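You operate a simulated robot arm through the tools that you are given. There is no shell and no other tool. Be economical: measure what you need, move in short steps, check, and stop when the job is done.

Carry out the task below with a simulated robot arm. There is one attempt and no reset: what you move stays moved.

TASK
Stop the drip at the blue pipe valve and bring the pressure back.
Fine: shut the inlet, open the red wheel, bleed to zero, swing the gland lever to TIGHT, reopen the inlet to green, in that order.
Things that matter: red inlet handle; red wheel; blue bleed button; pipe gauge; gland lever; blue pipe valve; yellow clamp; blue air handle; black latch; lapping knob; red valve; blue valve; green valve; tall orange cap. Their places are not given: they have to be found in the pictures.

It is judged by the outcome, as a careful person would: the job done as asked, and still so three seconds after it is handed in. It fails if anything else is knocked over, pushed out of place, dropped, spilled or broken.

THE ROBOT
A 7-joint arm with a two-finger parallel gripper, fixed in place. Base frame: the origin is at the foot of the arm, x ahead of it, y to its left, z up; the work surface is at about z = 6. Lengths are in mm, angles in rad, forces in N, time in s.
With the tool pointing down near the work surface it reaches from about 240 to 620 mm from the base axis. Its first joint turns from -1.152 to 1.152 rad. Payload 2.6 kg.
Tool frame: the origin (TCP) lies between the finger pads and is the grasp point; the fingertips stand 30 mm ahead of it; z points along the fingers, y is the line along which they close. The gripper opens to 94 mm. The fingers are 28 mm wide and 10 mm thick; the gripper's body (50 by 96 mm) begins 55 mm behind the TCP.
Orientation is told as [roll, pitch, yaw] about the base's x, y, z axes, in that order, counted from this pose: with the fingers straight down and closing along the base's y, the tool's x points along the base's -x, its y along +y and its z along -z.

THE INTERFACE
- The arm moves only by the tool servo_tool. Its argument "targets" is a list of rows, each a list of 7 numbers: the gripper command, from -1 (shut) to 1 (fully open), values between in proportion, then the shift along the base's x, y, z in mm, then the turn, a rotation vector about the base's x, y, z in rad. In form: [[gripper, dx, dy, dz, ax, ay, az], ...]. A call has 1 to 10 rows; each row is the pose to reach, as a shift and turn from the pose commanded when the call began. A row lasts 0.2 s, in which the tool goes at most 50 mm and 0.15 rad; a call with a longer step from one row to the next is refused whole, and so is a gripper value outside its range. A pose out of reach is approached as far as the arm can. The call stops where the force on the tool passes 70 N (or 10 N more than at its start, if that is more) or the arm is blocked; 0.2 s more then pass. The fingers move at their own pace (about 72 mm/s each) and stop on an object; they squeeze with about 23 N. The grip force told is the motor's: it shows also when the fingers shut on nothing. Time passes only in rows, and 0.2 s behind the last, so rows that repeat a pose let the fingers close. It gives the time, the measured TCP pose, the force on the tool (base axes), the opening and the grip force at its end, in the units of the frame above (readings bear some noise).
- Cameras (640 x 400 px; columns grow to the right, rows downward): "scene" is fixed at [36.7, 440, 550.7]; the picture's right is [-0.72, -0.69, 0.00], its down [-0.49, 0.50, -0.71] and it looks along [0.50, -0.51, -0.70] (base axes); focal length 214 px, centre (320, 200). "wrist" rides on the gripper at [-37, 0, -58] in the tool frame; the picture's right is [0.00, -1.00, 0.00], its down [0.97, 0.00, -0.24] and it looks along [0.24, 0.00, 0.97] (tool axes); focal length 218 px, centre (320, 200).
- capture(camera): a new picture of that camera. No time passes.
- point_at(camera, pixels): for up to 12 pixels [column, row] of the newest picture of that camera ("zoom" is the newest enlarged one), the place [x, y, z] in the base frame of the surface seen there, good to about 3 mm. No time passes.
- enlarge(camera, box): a new picture of the part [left, top, right, bottom] of that camera's present view, enlarged. No time passes.
- job_done(): hands the job in; it is judged then, once.

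Work in short steps. Measure before you move; look again where a grasp or a placing could have gone wrong, and mend it. You have 80 turns and 46 pictures in all, the two below and enlarged ones among them. Open the gripper and draw the arm clear of the work before you hand the job in, unless the task says otherwise; then end with one line.

The tools are called after ">>>" as a command line: name --pt "numbers of a row" for each row, then --argument value for the rest, lists and objects as JSON in quotes. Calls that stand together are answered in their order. servo_tool: Moves the arm, as the interface text tells. Its arguments: {"type":"object","properties":{"targets":{"type":"array","items":{"type":"array","items":{"type":"number"}}}},"required":["targets"]} The other tools are called the same way: capture (camera) takes a picture; point_at (camera, pixels) gives the place of the surface under pixels of a picture; enlarge (camera, box) takes an enlarged picture of a part of a camera's view; job_done () hands the job in.

At the start:

```text
clock: 0.0
tool_pos: [292.8, -41.2, 450.5]
tool_rot: [0.0, -0.001, -0.001]
wrist_force: [-0.6, 0.3, 0.4]
gripper_width: 93.9
grasp_force: 0.0
```

scene: 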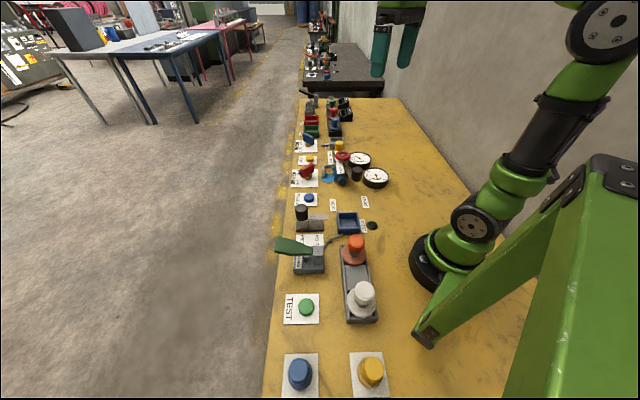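
wrist: 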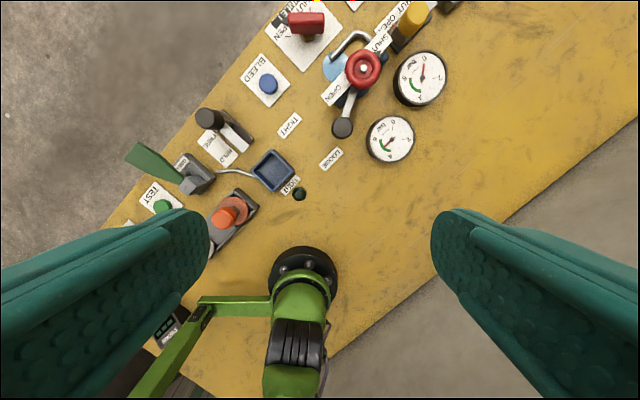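

The wrist picture shows the red wheel near (363,68), the inlet handle near (305,22), BLEED at (268,84). I enlarge these areas.

>>> enlarge --camera "wrist" --box '[230, 0, 470, 150]'

>>> enlarge --camera "scene" --box '[270, 80, 430, 240]'

```text
2.67 times, centred on (350, 75) of wrist
```

zoom: 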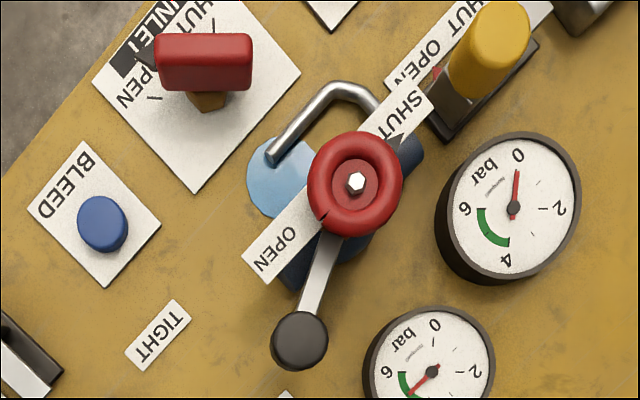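

```text
2.50 times, centred on (350, 160) of scene
```

zoom: 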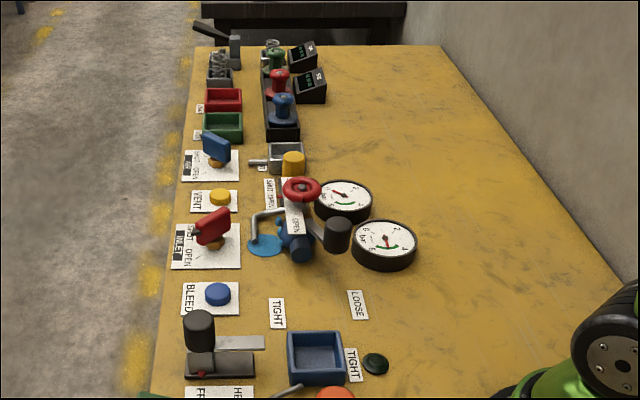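

I measure the key parts in the wrist picture.

>>> point_at --camera "wrist" --pixels '[[305, 20], [363, 68], [268, 84], [342, 128], [354, 100], [289, 126], [330, 159], [390, 139], [420, 77], [336, 92], [398, 42], [290, 50]]'

>>> point_at --camera "zoom" --pixels '[[212, 225], [218, 293], [301, 188], [337, 235], [215, 248], [220, 198], [292, 160], [384, 240], [342, 195], [214, 145], [225, 235], [200, 240]]'

```text
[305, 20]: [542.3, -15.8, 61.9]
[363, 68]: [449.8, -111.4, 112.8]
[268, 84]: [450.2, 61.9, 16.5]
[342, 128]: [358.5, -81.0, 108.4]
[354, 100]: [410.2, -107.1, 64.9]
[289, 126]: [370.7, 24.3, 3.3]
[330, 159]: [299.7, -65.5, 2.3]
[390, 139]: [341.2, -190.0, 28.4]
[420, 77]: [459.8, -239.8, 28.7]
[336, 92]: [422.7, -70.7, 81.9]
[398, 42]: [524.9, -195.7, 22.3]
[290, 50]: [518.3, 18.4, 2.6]
```

```text
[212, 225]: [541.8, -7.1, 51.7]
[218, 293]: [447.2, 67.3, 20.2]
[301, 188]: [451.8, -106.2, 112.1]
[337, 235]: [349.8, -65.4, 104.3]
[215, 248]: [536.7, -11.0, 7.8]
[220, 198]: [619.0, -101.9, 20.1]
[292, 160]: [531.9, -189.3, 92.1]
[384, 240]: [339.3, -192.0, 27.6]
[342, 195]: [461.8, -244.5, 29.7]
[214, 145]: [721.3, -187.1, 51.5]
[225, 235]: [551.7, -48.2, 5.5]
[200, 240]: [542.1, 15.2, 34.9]
```

I move the camera closer over the valve and inlet.

>>> servo_tool --pt "1 40 0 -20 0 0 0" --pt "1 80 0 -50 0 0 0" --pt "1 115 0 -80 0 0 0" --pt "1 140 -10 -110 0 0 0" --pt "1 140 -10 -110 0 0 0"

>>> capture --camera "wrist"

```text
clock: 1.2
tool_pos: [432.0, -52.2, 339.4]
tool_rot: [0.001, 0.001, 0.0]
wrist_force: [0.0, 0.8, 0.7]
gripper_width: 93.9
grasp_force: 0.1
```

```text
41 pictures are left
```

wrist: 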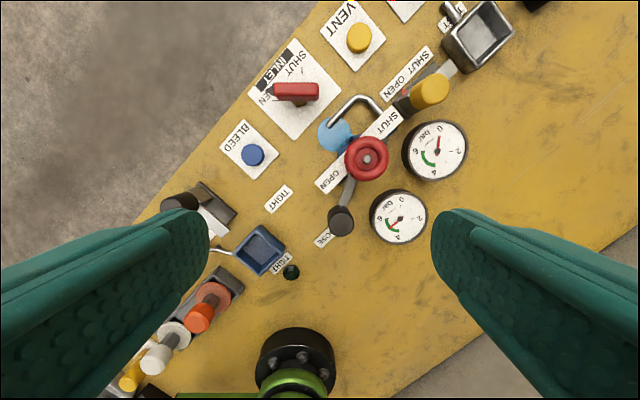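

>>> enlarge --camera "wrist" --box '[220, 10, 460, 160]'

>>> enlarge --camera "wrist" --box '[250, 110, 450, 260]'

```text
2.67 times, centred on (340, 85) of wrist
```

zoom: 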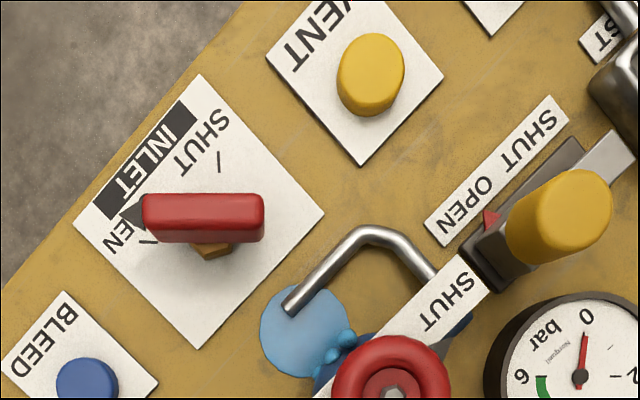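

```text
2.67 times, centred on (350, 185) of wrist
```

zoom: 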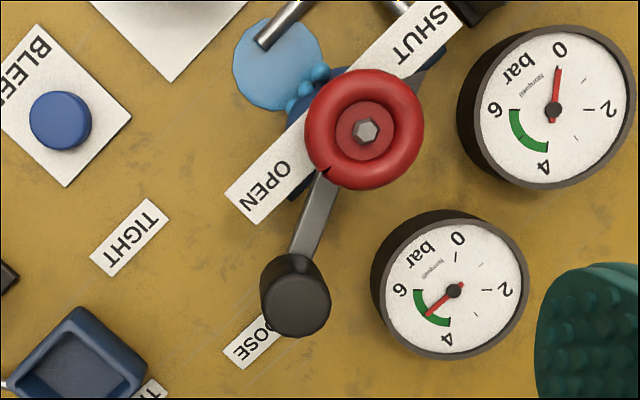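

I measure the inlet handle's geometry: bar ends, arrow, and hub in this picture.

>>> enlarge --camera "wrist" --box '[240, 30, 350, 140]'

>>> enlarge --camera "scene" --box '[280, 120, 400, 210]'

```text
3.64 times, centred on (295, 85) of wrist
```

zoom: 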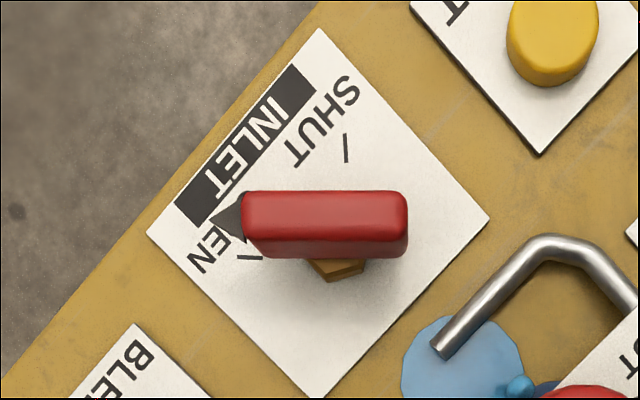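

```text
4.44 times, centred on (340, 165) of scene
```

zoom: 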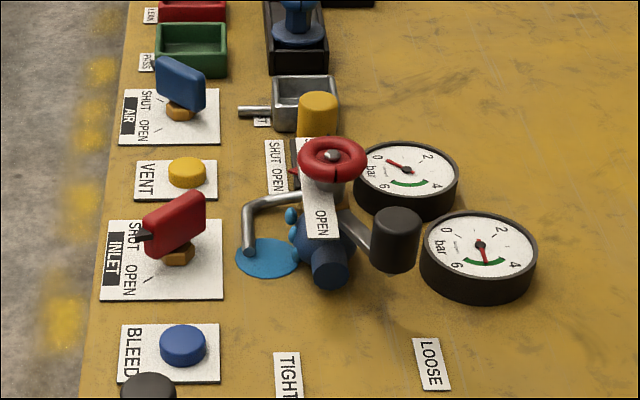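

>>> point_at --camera "wrist" --pixels '[[276, 86], [317, 86], [296, 85], [296, 92], [296, 98], [267, 89], [302, 70.7], [275, 101], [302, 105], [316, 99]]'

>>> point_at --camera "zoom" --pixels '[[150, 218], [202, 196], [150, 250], [202, 235], [178, 258], [140, 236], [178, 205], [330, 160], [330, 140], [395, 215], [375, 250], [350, 240]]'

```text
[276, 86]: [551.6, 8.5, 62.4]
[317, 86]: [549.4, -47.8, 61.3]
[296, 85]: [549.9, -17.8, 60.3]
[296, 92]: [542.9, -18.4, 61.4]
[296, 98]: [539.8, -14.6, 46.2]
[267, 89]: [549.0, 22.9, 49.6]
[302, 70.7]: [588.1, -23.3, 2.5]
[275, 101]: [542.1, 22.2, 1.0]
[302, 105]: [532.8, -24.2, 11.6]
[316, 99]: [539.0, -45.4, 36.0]
```

```text
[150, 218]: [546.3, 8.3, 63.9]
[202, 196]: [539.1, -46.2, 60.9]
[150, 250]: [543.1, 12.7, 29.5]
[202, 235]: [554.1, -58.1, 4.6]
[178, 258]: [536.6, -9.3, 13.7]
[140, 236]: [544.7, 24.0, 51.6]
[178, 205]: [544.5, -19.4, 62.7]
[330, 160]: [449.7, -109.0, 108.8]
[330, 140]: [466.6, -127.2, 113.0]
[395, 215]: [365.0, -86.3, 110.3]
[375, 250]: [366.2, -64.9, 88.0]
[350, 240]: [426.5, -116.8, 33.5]
```

The inlet bar is centred at about (545,-20), lies along y at z 30..62, points at OPEN (+y); SHUT is +x. I go above it with the tool yawed +90° so that turning shut ends at yaw 0.

>>> servo_tool --pt "0.1 20 5 -20 0 0 0.15" --pt "0.1 40 10 -40 0 0 0.3" --pt "0.1 60 15 -60 0 0 0.45" --pt "0.1 80 20 -80 0 0 0.6" --pt "0.1 100 25 -100 0 0 0.75" --pt "0.1 113 32 -120 0 0 0.9" --pt "0.1 113 32 -140 0 0 1.05" --pt "0.1 113 32 -160 0 0 1.2" --pt "0.1 113 32 -180 0 0 1.35" --pt "0.1 113 32 -200 0 0 1.5"

>>> capture --camera "wrist"

```text
clock: 3.4
tool_pos: [545.1, -20.3, 140.1]
tool_rot: [0.0, -0.001, 1.503]
wrist_force: [-0.2, 0.8, 0.3]
gripper_width: 51.8
grasp_force: 0.0
```

```text
36 pictures are left
```

wrist: 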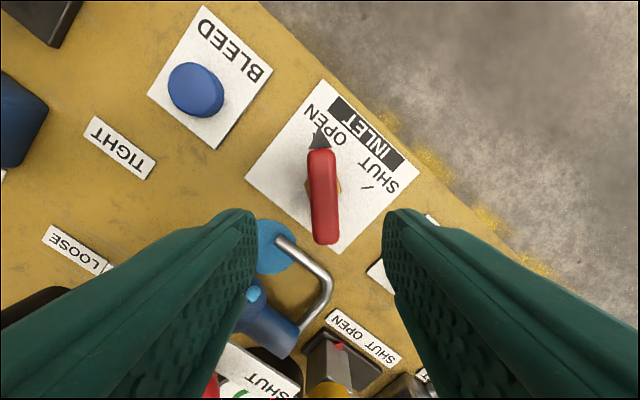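

The bar is centred between the fingers. I descend and close on it.

>>> servo_tool --pt "0.1 0 0 -30 0 0 0.068" --pt "0.1 0 0 -60 0 0 0.068" --pt "0.1 0 0 -82 0 0 0.068" --pt "-1 0 0 -82 0 0 0.068" --pt "-1 0 0 -82 0 0 0.068" --pt "-1 0 0 -82 0 0 0.068"

```text
clock: 4.8
tool_pos: [548.0, -19.4, 57.9]
tool_rot: [-0.012, 0.002, 1.572]
wrist_force: [42.8, 0.4, -17.6]
gripper_width: 23.5
grasp_force: 45.1
```

Gripped but with side load of 43 N in +x; I ease the command toward +x.

>>> servo_tool --pt "-1 3 0 0 0 0 0" --pt "-1 3 0 2 0 0 0"

>>> capture --camera "wrist"

```text
clock: 5.4
tool_pos: [548.4, -20.4, 58.3]
tool_rot: [0.001, 0.002, 1.57]
wrist_force: [23.9, 1.5, -21.1]
gripper_width: 23.4
grasp_force: 45.0
```

```text
35 pictures are left
```

wrist: 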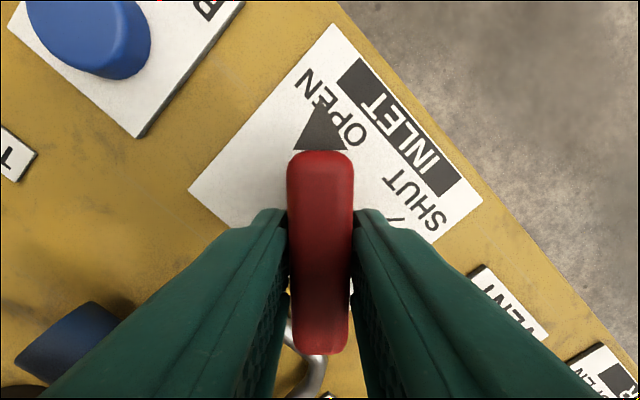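

Good grip. I centre a bit more and turn clockwise (toward SHUT).

>>> servo_tool --pt "-1 2 0 0 0 0 0" --pt "-1 2 0 0 0 0 -0.12" --pt "-1 2 0 0 0 0 -0.24" --pt "-1 2 0 0 0 0 -0.36" --pt "-1 2 0 0 0 0 -0.48"

```text
clock: 6.6
tool_pos: [545.8, -19.7, 58.3]
tool_rot: [0.014, 0.006, 1.082]
wrist_force: [-39.2, -7.3, -3.9]
gripper_width: 23.5
grasp_force: 45.1
```

>>> servo_tool --pt "-1 -3 0 0 0 0 0" --pt "-1 -4 0 0 0 0 -0.12" --pt "-1 -4 0 0 0 0 -0.24" --pt "-1 -4 0 0 0 0 -0.36" --pt "-1 -4 0 0 0 0 -0.48"

```text
clock: 7.8
tool_pos: [546.1, -19.8, 58.1]
tool_rot: [0.003, 0.001, 0.606]
wrist_force: [-1.9, -1.9, -25.5]
gripper_width: 23.3
grasp_force: 45.0
```

>>> servo_tool --pt "-1 0 0 1 0 0 -0.12" --pt "-1 0 0 1 0 0 -0.24" --pt "-1 0 0 1 0 0 -0.36" --pt "-1 0 0 1 0 0 -0.48" --pt "-1 0 0 1 0 0 -0.606" --pt "-1 0 0 1 0 0 -0.63"

>>> capture --camera "wrist"

```text
clock: 9.2
tool_pos: [545.8, -17.1, 58.6]
tool_rot: [0.002, 0.007, -0.018]
wrist_force: [0.1, 12.7, -27.5]
gripper_width: 23.3
grasp_force: 45.1
```

```text
34 pictures are left
```

wrist: 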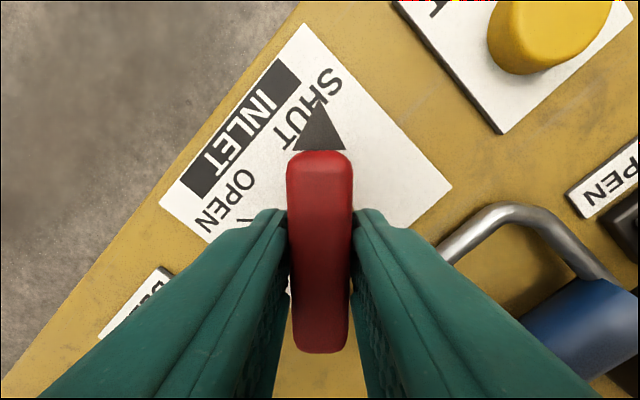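

The handle now points to SHUT. I release and lift straight up, then look over at the wheel.

>>> servo_tool --pt "0.0 0 0 0 0 0 0" --pt "0.0 0 0 0 0 0 0" --pt "0.0 0 0 40 0 0 0" --pt "0.0 0 0 90 0 0 0" --pt "0.0 0 0 140 0 0 0" --pt "0.0 -45 0 160 0 0 0" --pt "0.0 -90 -40 180 0 0 0" --pt "0.0 -130 -70 180 0 0 0" --pt "0.0 -150 -90 180 0 0 0" --pt "0.0 -150 -90 180 0 0 0"

>>> capture --camera "wrist"

>>> enlarge --camera "scene" --box '[280, 120, 400, 210]'

```text
refused: row 7 steps farther than a row can; nothing moved
```

```text
33 pictures are left
```

wrist: 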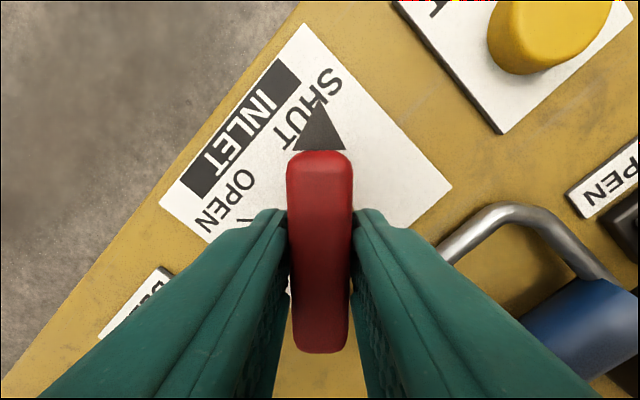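

```text
4.44 times, centred on (340, 165) of scene
```

zoom: 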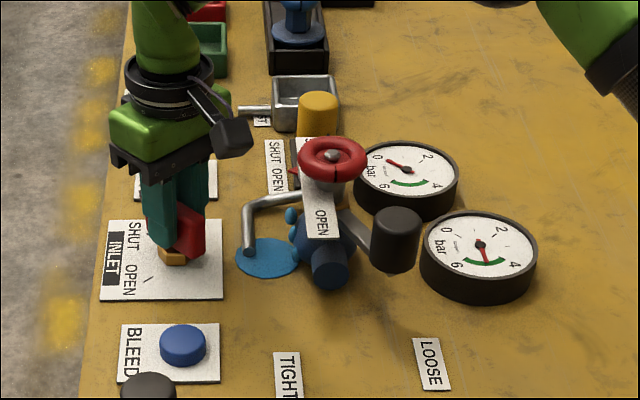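

The long step was refused; I repeat it with shorter ones.

>>> servo_tool --pt "0.0 0 0 0 0 0 0" --pt "0.0 0 0 0 0 0 0" --pt "0.0 0 0 40 0 0 0" --pt "0.0 0 0 85 0 0 0" --pt "0.0 0 0 130 0 0 0" --pt "0.0 -30 -15 160 0 0 0" --pt "0.0 -60 -35 180 0 0 0" --pt "0.0 -95 -60 180 0 0 0" --pt "0.0 -130 -85 180 0 0 0" --pt "0.0 -140 -90 180 0 0 0"

>>> capture --camera "wrist"

```text
clock: 11.4
tool_pos: [406.7, -109.7, 241.4]
tool_rot: [0.0, 0.0, -0.022]
wrist_force: [-0.3, 0.3, 0.1]
gripper_width: 47.1
grasp_force: 0.1
```

```text
31 pictures are left
```

wrist: 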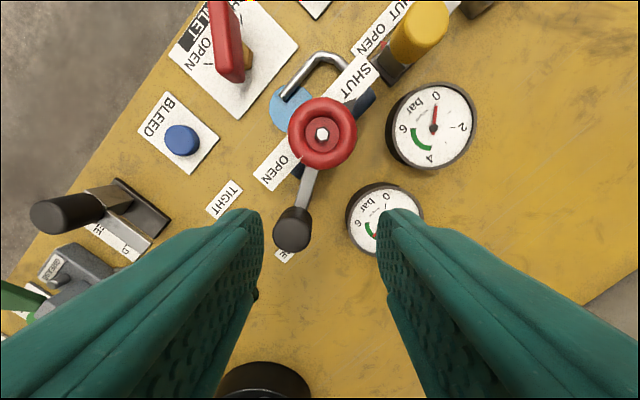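

>>> enlarge --camera "wrist" --box '[250, 40, 410, 200]'

>>> point_at --camera "wrist" --pixels '[[322, 135], [292, 135], [354, 135], [322, 100], [322, 166], [272, 170], [352, 85], [309, 185], [292, 230], [295, 212], [306, 163], [300, 88]]'

```text
2.50 times, centred on (330, 120) of wrist
```

zoom: 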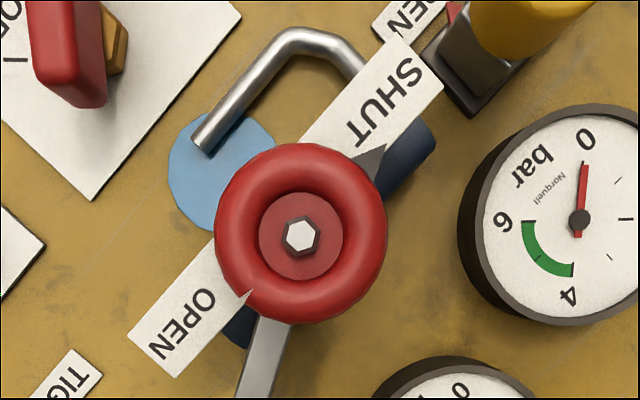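

```text
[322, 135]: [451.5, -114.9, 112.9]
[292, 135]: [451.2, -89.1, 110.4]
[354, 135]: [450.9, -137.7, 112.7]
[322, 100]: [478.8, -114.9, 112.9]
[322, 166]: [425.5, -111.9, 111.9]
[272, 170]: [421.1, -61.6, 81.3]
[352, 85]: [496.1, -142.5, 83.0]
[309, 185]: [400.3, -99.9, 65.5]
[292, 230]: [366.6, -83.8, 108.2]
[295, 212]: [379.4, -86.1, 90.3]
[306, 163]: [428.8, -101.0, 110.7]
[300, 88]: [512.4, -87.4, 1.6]
```

The wheel is centred about (451,-114), radius ~29, top z 113, its grey arrow pointing to SHUT (upper right). I yaw to −90° above the wheel so I can turn it counter-clockwise by up to 180°.

>>> servo_tool --pt "0.7 10 0 0 0 0 -0.15" --pt "0.7 20 0 0 0 0 -0.3" --pt "0.7 30 0 0 0 0 -0.45" --pt "0.7 40 -2 0 0 0 -0.6" --pt "0.7 44.3 -3.8 -10 0 0 -0.75" --pt "0.7 44.3 -3.8 -20 0 0 -0.9" --pt "0.7 44.3 -3.8 -30 0 0 -1.05" --pt "0.7 44.3 -3.8 -40 0 0 -1.2" --pt "0.7 44.3 -3.8 -50 0 0 -1.35" --pt "0.7 44.3 -3.8 -50 0 0 -1.5"

>>> capture --camera "wrist"

```text
clock: 13.6
tool_pos: [450.4, -113.8, 191.0]
tool_rot: [0.002, 0.001, -1.526]
wrist_force: [0.1, 0.5, -0.3]
gripper_width: 79.7
grasp_force: 0.2
```

```text
29 pictures are left
```

wrist: 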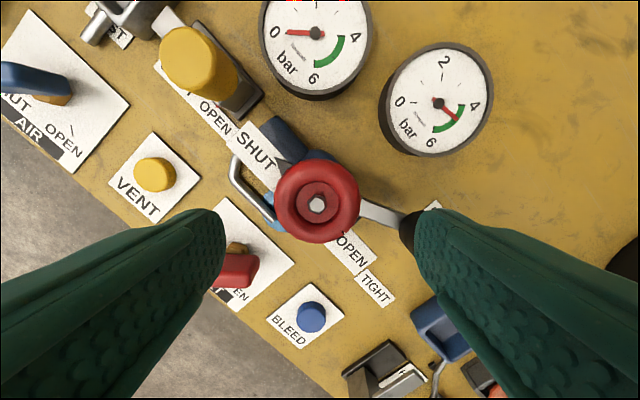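

Clear of the knob. I descend to z≈121 (tips ≈91, above the label at 82) and close on the wheel.

>>> servo_tool --pt "0.7 0.5 0 -30 0 0 0" --pt "0.7 0.5 0 -60 0 0 0" --pt "0.7 0.5 0 -70 0 0 0" --pt "-1 0.5 0 -70 0 0 0" --pt "-1 0.5 0 -70 0 0 0" --pt "-1 0.5 0 -70 0 0 0"

```text
clock: 15.0
tool_pos: [452.6, -113.0, 121.5]
tool_rot: [0.004, 0.0, -1.521]
wrist_force: [20.3, 0.4, -12.4]
gripper_width: 58.3
grasp_force: 44.9
```

Gripped at 58 mm. I turn counter-clockwise in small steps.

>>> servo_tool --pt "-1 2 0 0 0 0 0.12" --pt "-1 2 0 0 0 0 0.24" --pt "-1 2 0 0 0 0 0.36" --pt "-1 2 0 0 0 0 0.48"

>>> capture --camera "wrist"

```text
clock: 16.0
tool_pos: [452.1, -113.6, 121.1]
tool_rot: [-0.004, 0.003, -1.043]
wrist_force: [-5.8, 11.9, 1.2]
gripper_width: 58.1
grasp_force: 45.3
```

```text
28 pictures are left
```

wrist: 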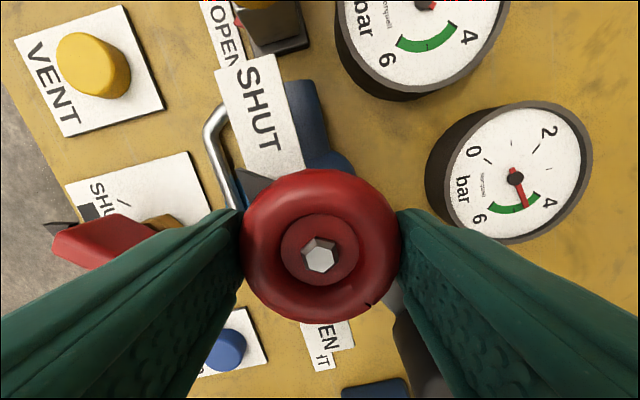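

The arrow moves with the wheel, away from SHUT without resistance. Continue.

>>> servo_tool --pt "-1 0 0 0 0 0 0.13" --pt "-1 0 0 0 0 0 0.26" --pt "-1 0 0 0 0 0 0.39" --pt "-1 0 0 0 0 0 0.52" --pt "-1 0 0 0 0 0 0.65" --pt "-1 0 0 0 0 0 0.78" --pt "-1 0 0 0 0 0 0.91" --pt "-1 0 0 0 0 0 1.04"

>>> capture --camera "wrist"

```text
clock: 17.8
tool_pos: [453.2, -113.7, 121.5]
tool_rot: [0.0, 0.004, -0.003]
wrist_force: [-16.2, 14.7, 2.3]
gripper_width: 58.1
grasp_force: 45.1
```

```text
27 pictures are left
```

wrist: 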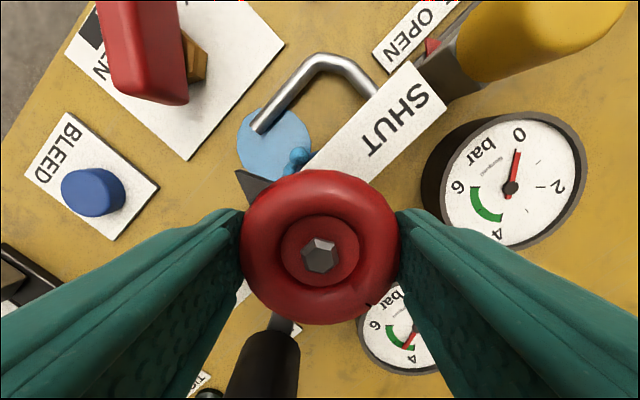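

The arrow points up-left; about 90° more to OPEN. Continue.

>>> servo_tool --pt "-1 -1 0 0 0 0 0.14" --pt "-1 -1 0 0 0 0 0.28" --pt "-1 -1 0 0 0 0 0.42" --pt "-1 -1 0 0 0 0 0.56" --pt "-1 -1 0 0 0 0 0.7" --pt "-1 -1 0 0 0 0 0.84" --pt "-1 -1 0 0 0 0 0.98" --pt "-1 -1 0 0 0 0 1.12" --pt "-1 -1 0 0 0 0 1.26" --pt "-1 -1 0 0 0 0 1.4"

>>> capture --camera "wrist"

```text
clock: 20.0
tool_pos: [452.4, -112.0, 121.2]
tool_rot: [-0.001, -0.002, 1.401]
wrist_force: [10.7, 13.7, -21.8]
gripper_width: 57.7
grasp_force: 44.7
```

```text
26 pictures are left
```

wrist: 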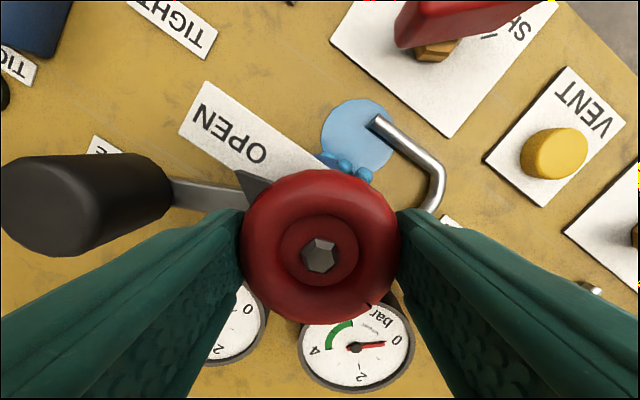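

The arrow is nearly in line with OPEN; about 0.2 rad more.

>>> servo_tool --pt "-1 -1 0 1 0 0 0.1" --pt "-1 -1 0 1 0 0 0.2" --pt "-1 -1 0 1 0 0 0.24"

>>> enlarge --camera "scene" --box '[280, 120, 400, 210]'

```text
clock: 20.8
tool_pos: [452.9, -113.5, 122.9]
tool_rot: [-0.002, 0.002, 1.638]
wrist_force: [33.0, 6.1, -28.3]
gripper_width: 58.5
grasp_force: 44.8
```

```text
4.44 times, centred on (340, 165) of scene
```

zoom: 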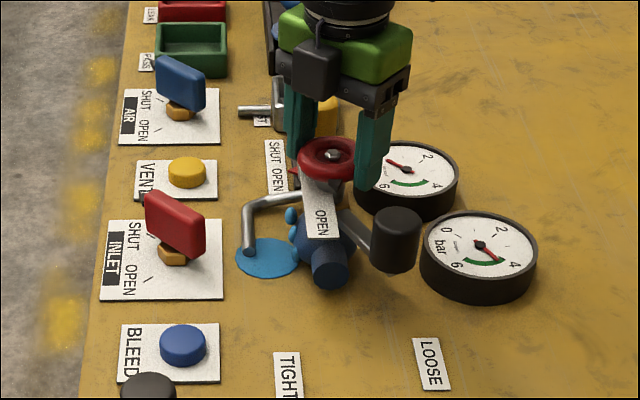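

I release, lift, and look at the wheel.

>>> servo_tool --pt "0.7 0 0 0 0 0 0" --pt "0.7 0 0 0 0 0 0" --pt "0.7 0 0 40 0 0 0" --pt "0.7 0 0 85 0 0 0" --pt "-0.5 0 40 105 0 0 -0.14" --pt "-1 0 60 125 0 0 -0.28" --pt "-1 0 60 125 0 0 -0.42" --pt "-1 0 60 125 0 0 -0.56" --pt "-1 0 60 125 0 0 -0.7"

>>> capture --camera "wrist"

```text
clock: 22.8
tool_pos: [451.2, -53.6, 248.7]
tool_rot: [0.001, -0.002, 0.935]
wrist_force: [0.3, -0.4, 0.1]
gripper_width: 0.0
grasp_force: 23.0
```

```text
24 pictures are left
```

wrist: 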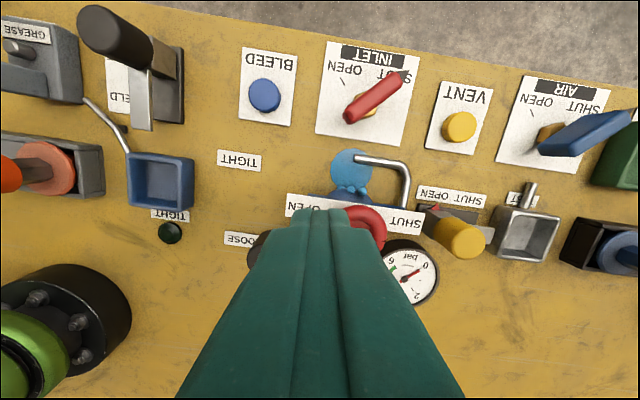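

Now the BLEED button at (264,95). I measure it and the nearby black handle at (115,35).

>>> point_at --camera "wrist" --pixels '[[264, 92], [115, 35], [140, 50], [160, 100], [85, 15], [250, 90], [278, 92], [290, 212], [330, 205], [280, 245]]'

>>> enlarge --camera "wrist" --box '[220, 140, 440, 310]'

```text
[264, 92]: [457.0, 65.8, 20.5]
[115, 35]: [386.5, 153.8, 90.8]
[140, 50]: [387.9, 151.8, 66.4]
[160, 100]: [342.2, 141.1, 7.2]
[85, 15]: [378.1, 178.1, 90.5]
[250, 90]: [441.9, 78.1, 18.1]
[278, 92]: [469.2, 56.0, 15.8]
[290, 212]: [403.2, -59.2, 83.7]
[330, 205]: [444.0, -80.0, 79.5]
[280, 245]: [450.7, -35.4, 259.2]
```

```text
2.35 times, centred on (330, 225) of wrist
```

zoom: 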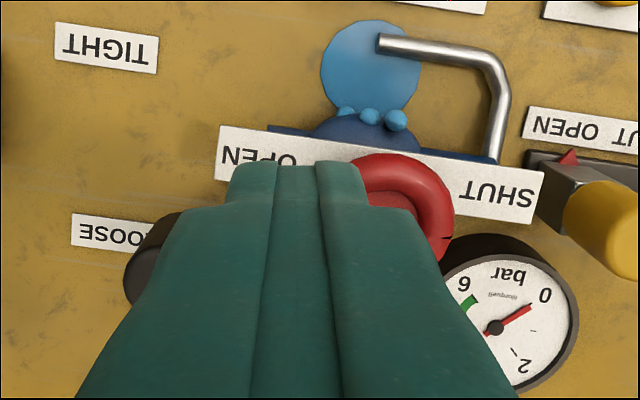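

Button centre ≈ (452,66), top z≈19. I move above it with closed fingers.

>>> servo_tool --pt "-1 0 40 -20 0 0 0" --pt "-1 0 80 -40 0 0 0" --pt "-1 0.5 119 -60 0 0 0" --pt "-1 0.5 119 -105 0 0 0" --pt "-1 0.5 119 -150 0 0 0" --pt "-1 0.5 119 -180 0 0 0"

>>> enlarge --camera "scene" --box '[280, 120, 400, 210]'

```text
clock: 24.2
tool_pos: [452.6, 62.8, 67.6]
tool_rot: [-0.001, 0.001, 0.937]
wrist_force: [0.0, -0.2, -0.4]
gripper_width: 0.0
grasp_force: 23.2
```

```text
4.44 times, centred on (340, 165) of scene
```

zoom: 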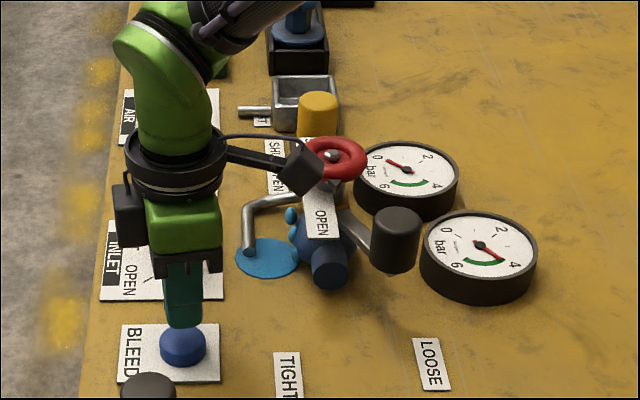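

Over the button. I press down gently.

>>> servo_tool --pt "-1 0 2 -12 0 0 0" --pt "-1 0 2 -19 0 0 0" --pt "-1 0 2 -22 0 0 0" --pt "-1 0 2 -24 0 0 0" --pt "-1 0 2 -24 0 0 0" --pt "-1 0 2 -24 0 0 0"

>>> enlarge --camera "scene" --box '[280, 120, 400, 210]'

```text
clock: 25.6
tool_pos: [452.3, 66.0, 44.0]
tool_rot: [0.0, 0.001, 0.939]
wrist_force: [0.7, -1.0, 2.6]
gripper_width: 0.0
grasp_force: 22.7
```

```text
4.44 times, centred on (340, 165) of scene
```

zoom: 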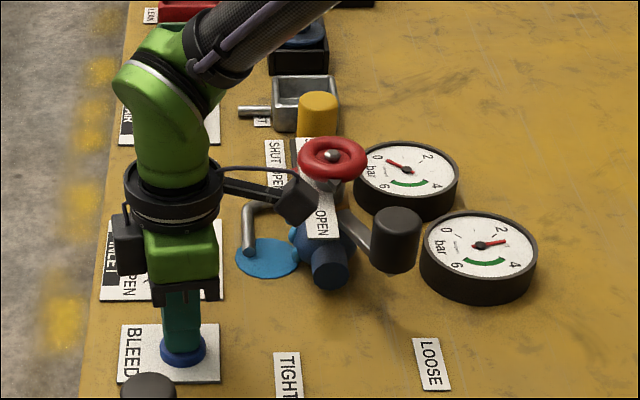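

It is bleeding (needle now ~3). I keep it pressed.

>>> servo_tool --pt "-1 0 0 -1 0 0 0" --pt "-1 0 0 -1 0 0 0" --pt "-1 0 0 -1 0 0 0" --pt "-1 0 0 -1 0 0 0" --pt "-1 0 0 -1 0 0 0" --pt "-1 0 0 -1 0 0 0" --pt "-1 0 0 -1 0 0 0" --pt "-1 0 0 -1 0 0 0" --pt "-1 0 0 -1 0 0 0" --pt "-1 0 0 -1 0 0 0"

>>> servo_tool --pt "-1 0 0 0 0 0 0" --pt "-1 0 0 0 0 0 0" --pt "-1 0 0 0 0 0 0" --pt "-1 0 0 0 0 0 0" --pt "-1 0 0 0 0 0 0" --pt "-1 0 0 0 0 0 0" --pt "-1 0 0 0 0 0 0" --pt "-1 0 0 0 0 0 0" --pt "-1 0 0 0 0 0 0" --pt "-1 0 0 0 0 0 0"

>>> enlarge --camera "scene" --box '[280, 120, 400, 210]'

```text
clock: 27.8
tool_pos: [452.3, 68.5, 41.8]
tool_rot: [0.0, -0.001, 0.937]
wrist_force: [1.5, 1.1, 2.4]
gripper_width: 0.0
grasp_force: 23.1
```

```text
clock: 30.0
tool_pos: [451.6, 67.0, 42.0]
tool_rot: [-0.001, -0.002, 0.937]
wrist_force: [0.3, 1.2, 2.7]
gripper_width: 0.1
grasp_force: 23.3
```

```text
4.44 times, centred on (340, 165) of scene
```

zoom: 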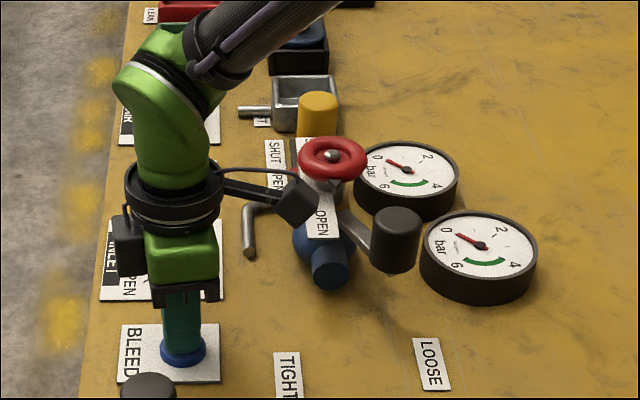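

The needle is at about 0. One more second, then release the button and lift to look at the gland lever.

>>> servo_tool --pt "-1 0 0 0 0 0 0" --pt "-1 0 0 0 0 0 0" --pt "-1 0 0 0 0 0 0" --pt "-1 0 0 0 0 0 0" --pt "-1 0 0 40 0 0 0" --pt "-1 0 0 85 0 0 0" --pt "-1 0 0 130 0 0 0" --pt "-1 0 0 175 0 0 0" --pt "-1 0 0 200 0 0 0"

>>> servo_tool --pt "-1 -20 -20 0 0 0 -0.15" --pt "-1 -40 -40 0 0 0 -0.3" --pt "-1 -60 -60 0 0 0 -0.45" --pt "-1 -80 -80 0 0 0 -0.6" --pt "-1 -100 -90 0 0 0 -0.75" --pt "-1 -110 -90 0 0 0 -0.9" --pt "-1 -110 -90 0 0 0 -0.937"

>>> capture --camera "wrist"

```text
clock: 32.0
tool_pos: [451.9, 66.3, 242.6]
tool_rot: [0.001, -0.001, 0.938]
wrist_force: [-0.9, -0.4, -0.5]
gripper_width: 0.0
grasp_force: 22.6
```

```text
clock: 33.6
tool_pos: [340.6, -23.0, 242.6]
tool_rot: [-0.001, 0.0, -0.002]
wrist_force: [-0.2, -0.3, 0.7]
gripper_width: 0.0
grasp_force: 23.3
```

```text
19 pictures are left
```

wrist: 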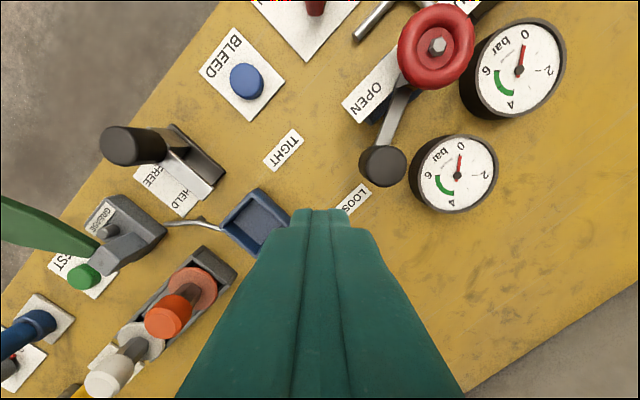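

Gauge shows 0. I check the wheel's arrow and measure the lever: knob (382,165), labels TIGHT (285,150), LOOSE (353,200).

>>> enlarge --camera "wrist" --box '[330, 0, 510, 220]'

>>> point_at --camera "wrist" --pixels '[[382, 166], [362, 166], [403, 166], [382, 186], [385, 145], [375, 150], [393, 125], [410, 95], [284, 150], [353, 200], [437, 45]]'

```text
1.82 times, centred on (420, 110) of wrist
```

zoom: 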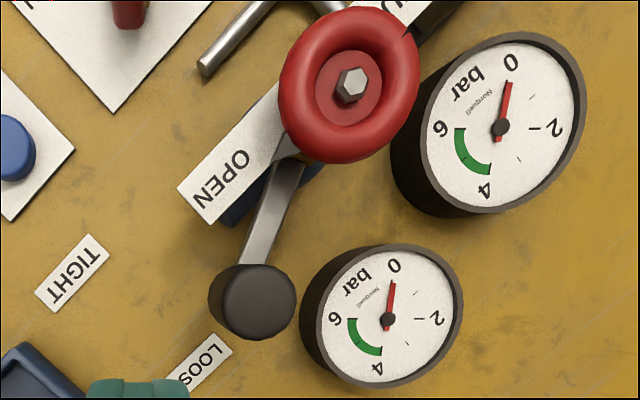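

```text
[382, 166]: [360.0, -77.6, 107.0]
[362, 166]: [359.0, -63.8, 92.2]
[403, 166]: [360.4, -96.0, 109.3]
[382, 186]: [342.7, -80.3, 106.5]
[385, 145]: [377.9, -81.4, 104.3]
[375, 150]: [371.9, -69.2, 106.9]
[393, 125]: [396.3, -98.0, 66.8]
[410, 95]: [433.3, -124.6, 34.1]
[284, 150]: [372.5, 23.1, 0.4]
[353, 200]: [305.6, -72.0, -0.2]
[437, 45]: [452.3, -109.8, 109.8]
```

The wheel arrow points at OPEN. The gland lever pivots about (451,-113), R≈96, now at 160° (LOOSE); TIGHT lies at about 120°. I go above the knob with fingers aligned across its arc.

>>> servo_tool --pt "0.6 6 -20 -10 0 0 -0.12" --pt "0.6 12 -40 -20 0 0 -0.24" --pt "0.6 17 -56 -40 0 0 -0.35" --pt "0.6 17 -56 -60 0 0 -0.35" --pt "0.6 17 -56 -80 0 0 -0.35"

>>> capture --camera "wrist"

```text
clock: 34.8
tool_pos: [359.1, -80.2, 162.7]
tool_rot: [0.0, 0.0, -0.349]
wrist_force: [-0.6, -0.3, 0.4]
gripper_width: 75.4
grasp_force: 0.0
```

```text
17 pictures are left
```

wrist: 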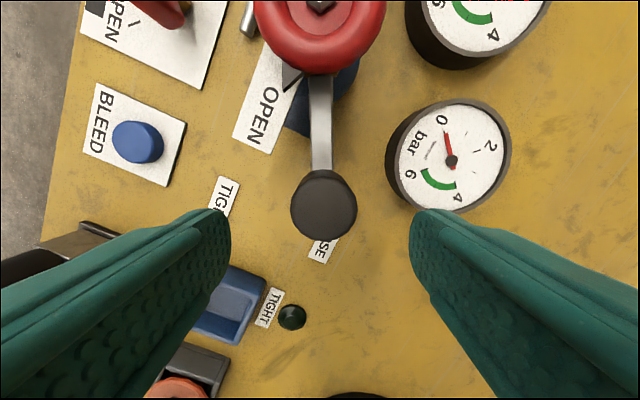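

Aligned with the knob. I descend to z≈115 and close.

>>> servo_tool --pt "0.6 0 0 -25 0 0 0" --pt "0.6 0 0 -47 0 0 0" --pt "-1 0 0 -47 0 0 0" --pt "-1 0 0 -47 0 0 0" --pt "-1 0 0 -47 0 0 0"

```text
clock: 36.0
tool_pos: [358.7, -79.1, 115.4]
tool_rot: [0.001, 0.001, -0.349]
wrist_force: [1.0, -0.4, -3.7]
gripper_width: 36.8
grasp_force: 45.4
```

Knob gripped (36.8 mm). I swing it along the arc towards TIGHT.

>>> servo_tool --pt "-1 4.8 11.1 0 0 0 -0.122" --pt "-1 11 21.6 0 0 0 -0.244" --pt "-1 18.4 31.2 0 0 0 -0.367" --pt "-1 26.9 39.9 0 0 0 -0.489"

>>> capture --camera "wrist"

```text
clock: 37.0
tool_pos: [384.8, -39.5, 114.3]
tool_rot: [-0.001, 0.0, -0.837]
wrist_force: [7.2, -3.3, -22.9]
gripper_width: 37.5
grasp_force: 45.3
```

```text
16 pictures are left
```

wrist: 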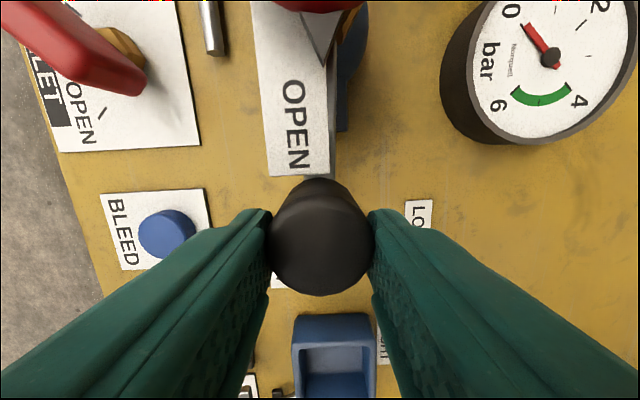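

>>> servo_tool --pt "-1 9.5 7.5 0 0 0 -0.122" --pt "-1 16.8 12.2 0 0 0 -0.21" --pt "-1 19.8 13.9 0 0 0 -0.244"

>>> capture --camera "wrist"

```text
clock: 37.8
tool_pos: [404.8, -25.7, 116.0]
tool_rot: [-0.003, 0.001, -1.083]
wrist_force: [2.6, 0.3, -24.8]
gripper_width: 37.3
grasp_force: 45.2
```

```text
15 pictures are left
```

wrist: 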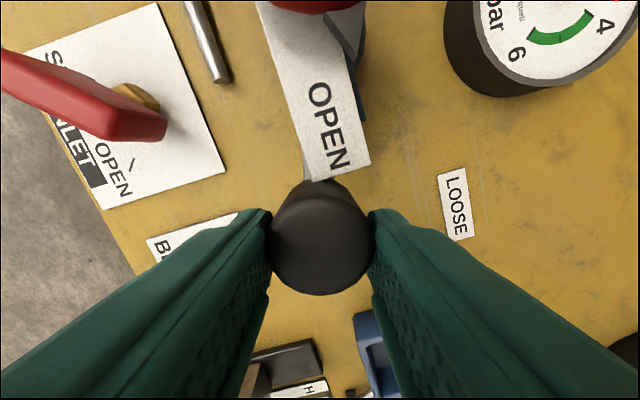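

No stop yet at 118°; I push a little further to feel for the end stop.

>>> servo_tool --pt "-1 4.7 2.3 0 0 0 -0.052" --pt "-1 11.1 5 0 0 0 -0.122"

```text
clock: 38.4
tool_pos: [416.8, -19.4, 116.0]
tool_rot: [0.0, 0.002, -1.207]
wrist_force: [-3.6, 1.4, -20.3]
gripper_width: 37.0
grasp_force: 45.0
```

>>> capture --camera "wrist"

>>> enlarge --camera "scene" --box '[280, 120, 400, 210]'

```text
14 pictures are left
```

wrist: 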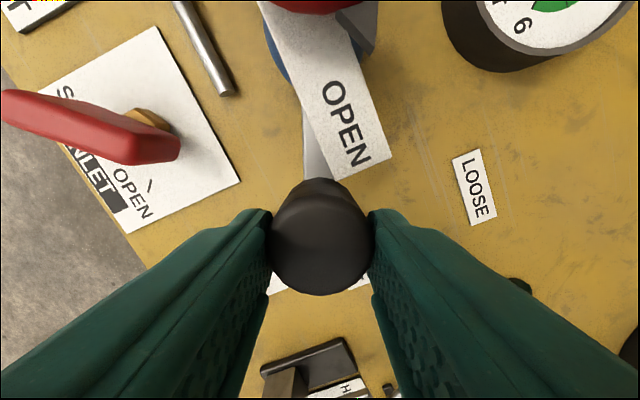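

```text
4.44 times, centred on (340, 165) of scene
```

zoom: 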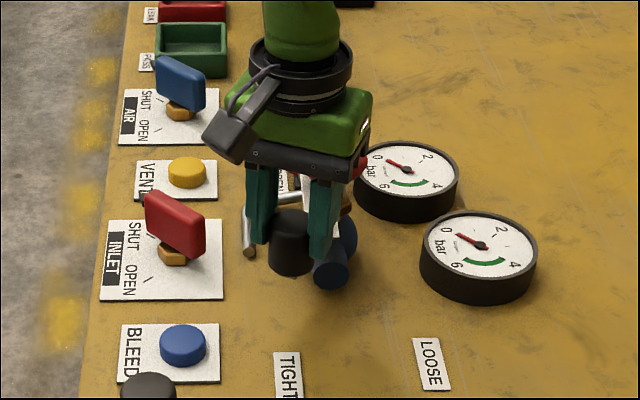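

I check a bit further for a stop.

>>> servo_tool --pt "-1 5.8 2 0 0 0 -0.061" --pt "-1 11.6 3.6 0 0 0 -0.122"

```text
clock: 39.1
tool_pos: [419.8, -19.9, 115.0]
tool_rot: [-0.024, 0.005, -1.341]
wrist_force: [-14.9, -1.5, 9.3]
gripper_width: 37.0
grasp_force: 44.8
stopped in row 2: the force on the tool passed its limit (the readings are from after the stop); the commanded pose is now the measured one
```

End stop felt at about 109°, past the TIGHT label. I release and lift, then check.

>>> servo_tool --pt "0.4 0 0 0 0 0 0" --pt "0.4 0 0 0 0 0 0" --pt "0.4 0 0 40 0 0 0" --pt "0.4 0 0 85 0 0 0" --pt "0.4 0 0 125 0 0 0.1" --pt "0.4 -20 10 140 0 0 0.24" --pt "0.4 -40 20 140 0 0 0.38" --pt "0.4 -60 20 140 0 0 0.52" --pt "0.4 -80 20 140 0 0 0.66" --pt "0.4 -80 20 140 0 0 0.8"

>>> capture --camera "wrist"

```text
clock: 41.3
tool_pos: [341.6, -0.2, 253.8]
tool_rot: [-0.022, 0.006, -0.536]
wrist_force: [0.0, 0.0, 0.2]
gripper_width: 65.8
grasp_force: 0.1
```

```text
12 pictures are left
```

wrist: 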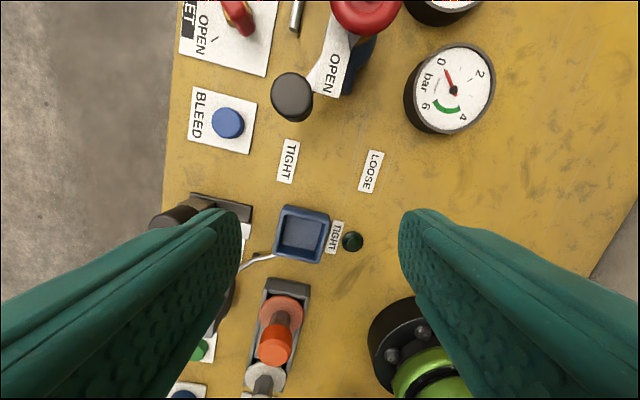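

>>> point_at --camera "wrist" --pixels '[[292, 95], [275, 95], [310, 95], [288, 160], [371, 172], [310, 82], [366, 5]]'

>>> enlarge --camera "wrist" --box '[240, 0, 460, 200]'

```text
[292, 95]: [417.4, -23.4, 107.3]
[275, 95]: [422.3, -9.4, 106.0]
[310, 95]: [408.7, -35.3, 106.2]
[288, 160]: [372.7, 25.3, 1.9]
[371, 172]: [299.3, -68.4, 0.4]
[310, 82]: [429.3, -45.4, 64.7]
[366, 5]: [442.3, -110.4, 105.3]
```

```text
2.00 times, centred on (350, 100) of wrist
```

zoom: 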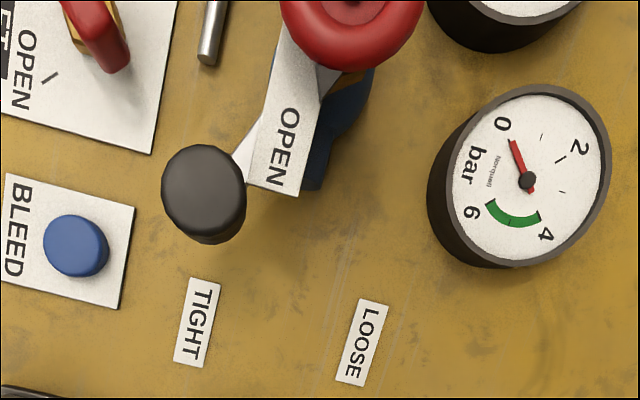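

The lever sits against its stop at TIGHT (knob at (417,-23)), gauge 0. Now back over the inlet handle, yaw 0, to reopen it.

>>> servo_tool --pt "0.1 25 0 -5 0.004 -0.004 0.1" --pt "0.1 60 0 -10 0.008 -0.008 0.2" --pt "0.1 100 -5 -10 0.012 -0.012 0.3" --pt "0.1 140 -10 -20 0.016 -0.016 0.4" --pt "0.1 180 -15 -40 0.016 -0.016 0.5" --pt "0.1 203.5 -17.5 -70 0.016 -0.016 0.536" --pt "0.1 203.5 -17.5 -110 0.016 -0.016 0.536" --pt "0.1 203.5 -17.5 -120 0.016 -0.016 0.536"

>>> capture --camera "wrist"

```text
clock: 43.1
tool_pos: [544.9, -16.9, 135.5]
tool_rot: [0.0, -0.005, -0.004]
wrist_force: [0.2, -0.3, 0.8]
gripper_width: 51.7
grasp_force: 0.1
```

```text
10 pictures are left
```

wrist: 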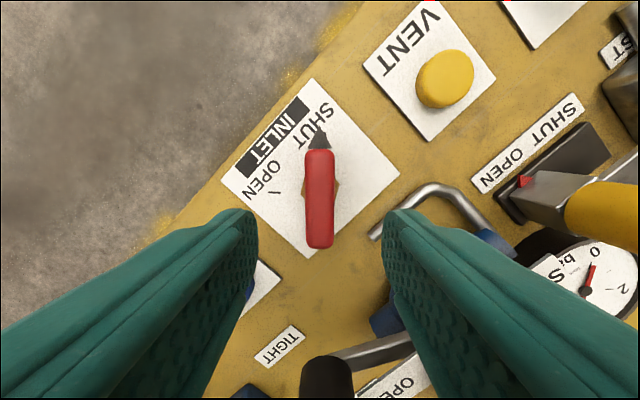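

Aligned. Descend and grip the inlet handle.

>>> servo_tool --pt "0.1 0.5 0 -30 0 0 0" --pt "0.1 0.5 0 -60 0 0 0" --pt "0.1 0.5 0 -77 0 0 0" --pt "-1 0.5 0 -77 0 0 0" --pt "-1 0.5 0 -77 0 0 0" --pt "-1 0.5 0 -77 0 0 0"

>>> servo_tool --pt "-1 0 -1 0 0 0 0.12" --pt "-1 0 -1 0 0 0 0.24" --pt "-1 0 -1 0 0 0 0.36" --pt "-1 0 -2 0 0 0 0.48"

```text
clock: 44.5
tool_pos: [545.0, -17.2, 56.0]
tool_rot: [-0.001, -0.005, -0.003]
wrist_force: [-2.3, -2.2, -3.4]
gripper_width: 23.6
grasp_force: 44.6
```

```text
clock: 45.5
tool_pos: [543.7, -20.1, 57.7]
tool_rot: [-0.002, -0.006, 0.48]
wrist_force: [-2.5, -1.5, -2.6]
gripper_width: 23.2
grasp_force: 45.1
```

Turning smoothly; I go on to OPEN in steps.

>>> servo_tool --pt "-1 0 -1 0 0 0 0.13" --pt "-1 0 -1 0 0 0 0.26" --pt "-1 0 -1 0 0 0 0.39" --pt "-1 0 -1 0 0 0 0.52" --pt "-1 0 -1 0 0 0 0.65" --pt "-1 0 -1 0 0 0 0.78"

>>> enlarge --camera "scene" --box '[280, 120, 400, 210]'

```text
clock: 46.9
tool_pos: [547.0, -22.1, 58.1]
tool_rot: [-0.009, -0.007, 1.264]
wrist_force: [39.8, -6.9, -24.9]
gripper_width: 23.5
grasp_force: 44.9
```

```text
4.44 times, centred on (340, 165) of scene
```

zoom: 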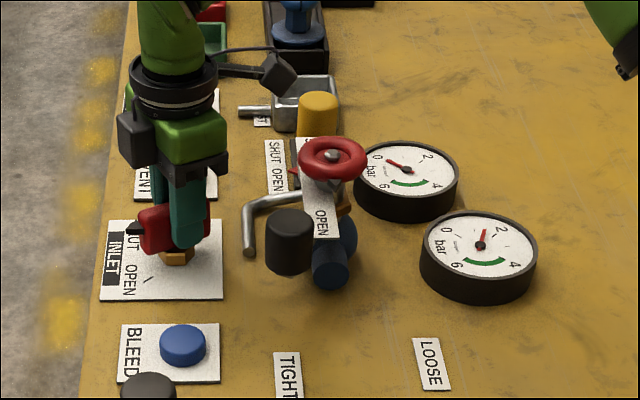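

Pressure is rising (~2). I finish the turn to OPEN and wait a moment.

>>> servo_tool --pt "-1 3 1 0 0 0 0.12" --pt "-1 3 1 0 0 0 0.24" --pt "-1 3 1 0 0 0 0.31" --pt "-1 3 1 0 0 0 0.31" --pt "-1 3 1 0 0 0 0.31" --pt "-1 3 1 0 0 0 0.31"

>>> enlarge --camera "scene" --box '[280, 120, 400, 210]'

```text
clock: 48.3
tool_pos: [547.9, -21.3, 58.2]
tool_rot: [-0.003, -0.002, 1.567]
wrist_force: [15.4, -20.4, -11.5]
gripper_width: 23.5
grasp_force: 44.5
```

```text
4.44 times, centred on (340, 165) of scene
```

zoom: 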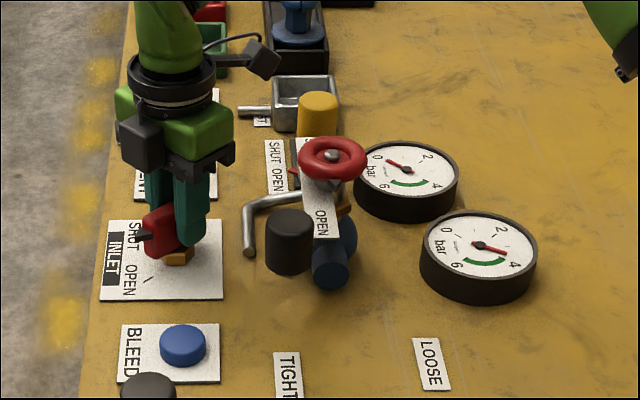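

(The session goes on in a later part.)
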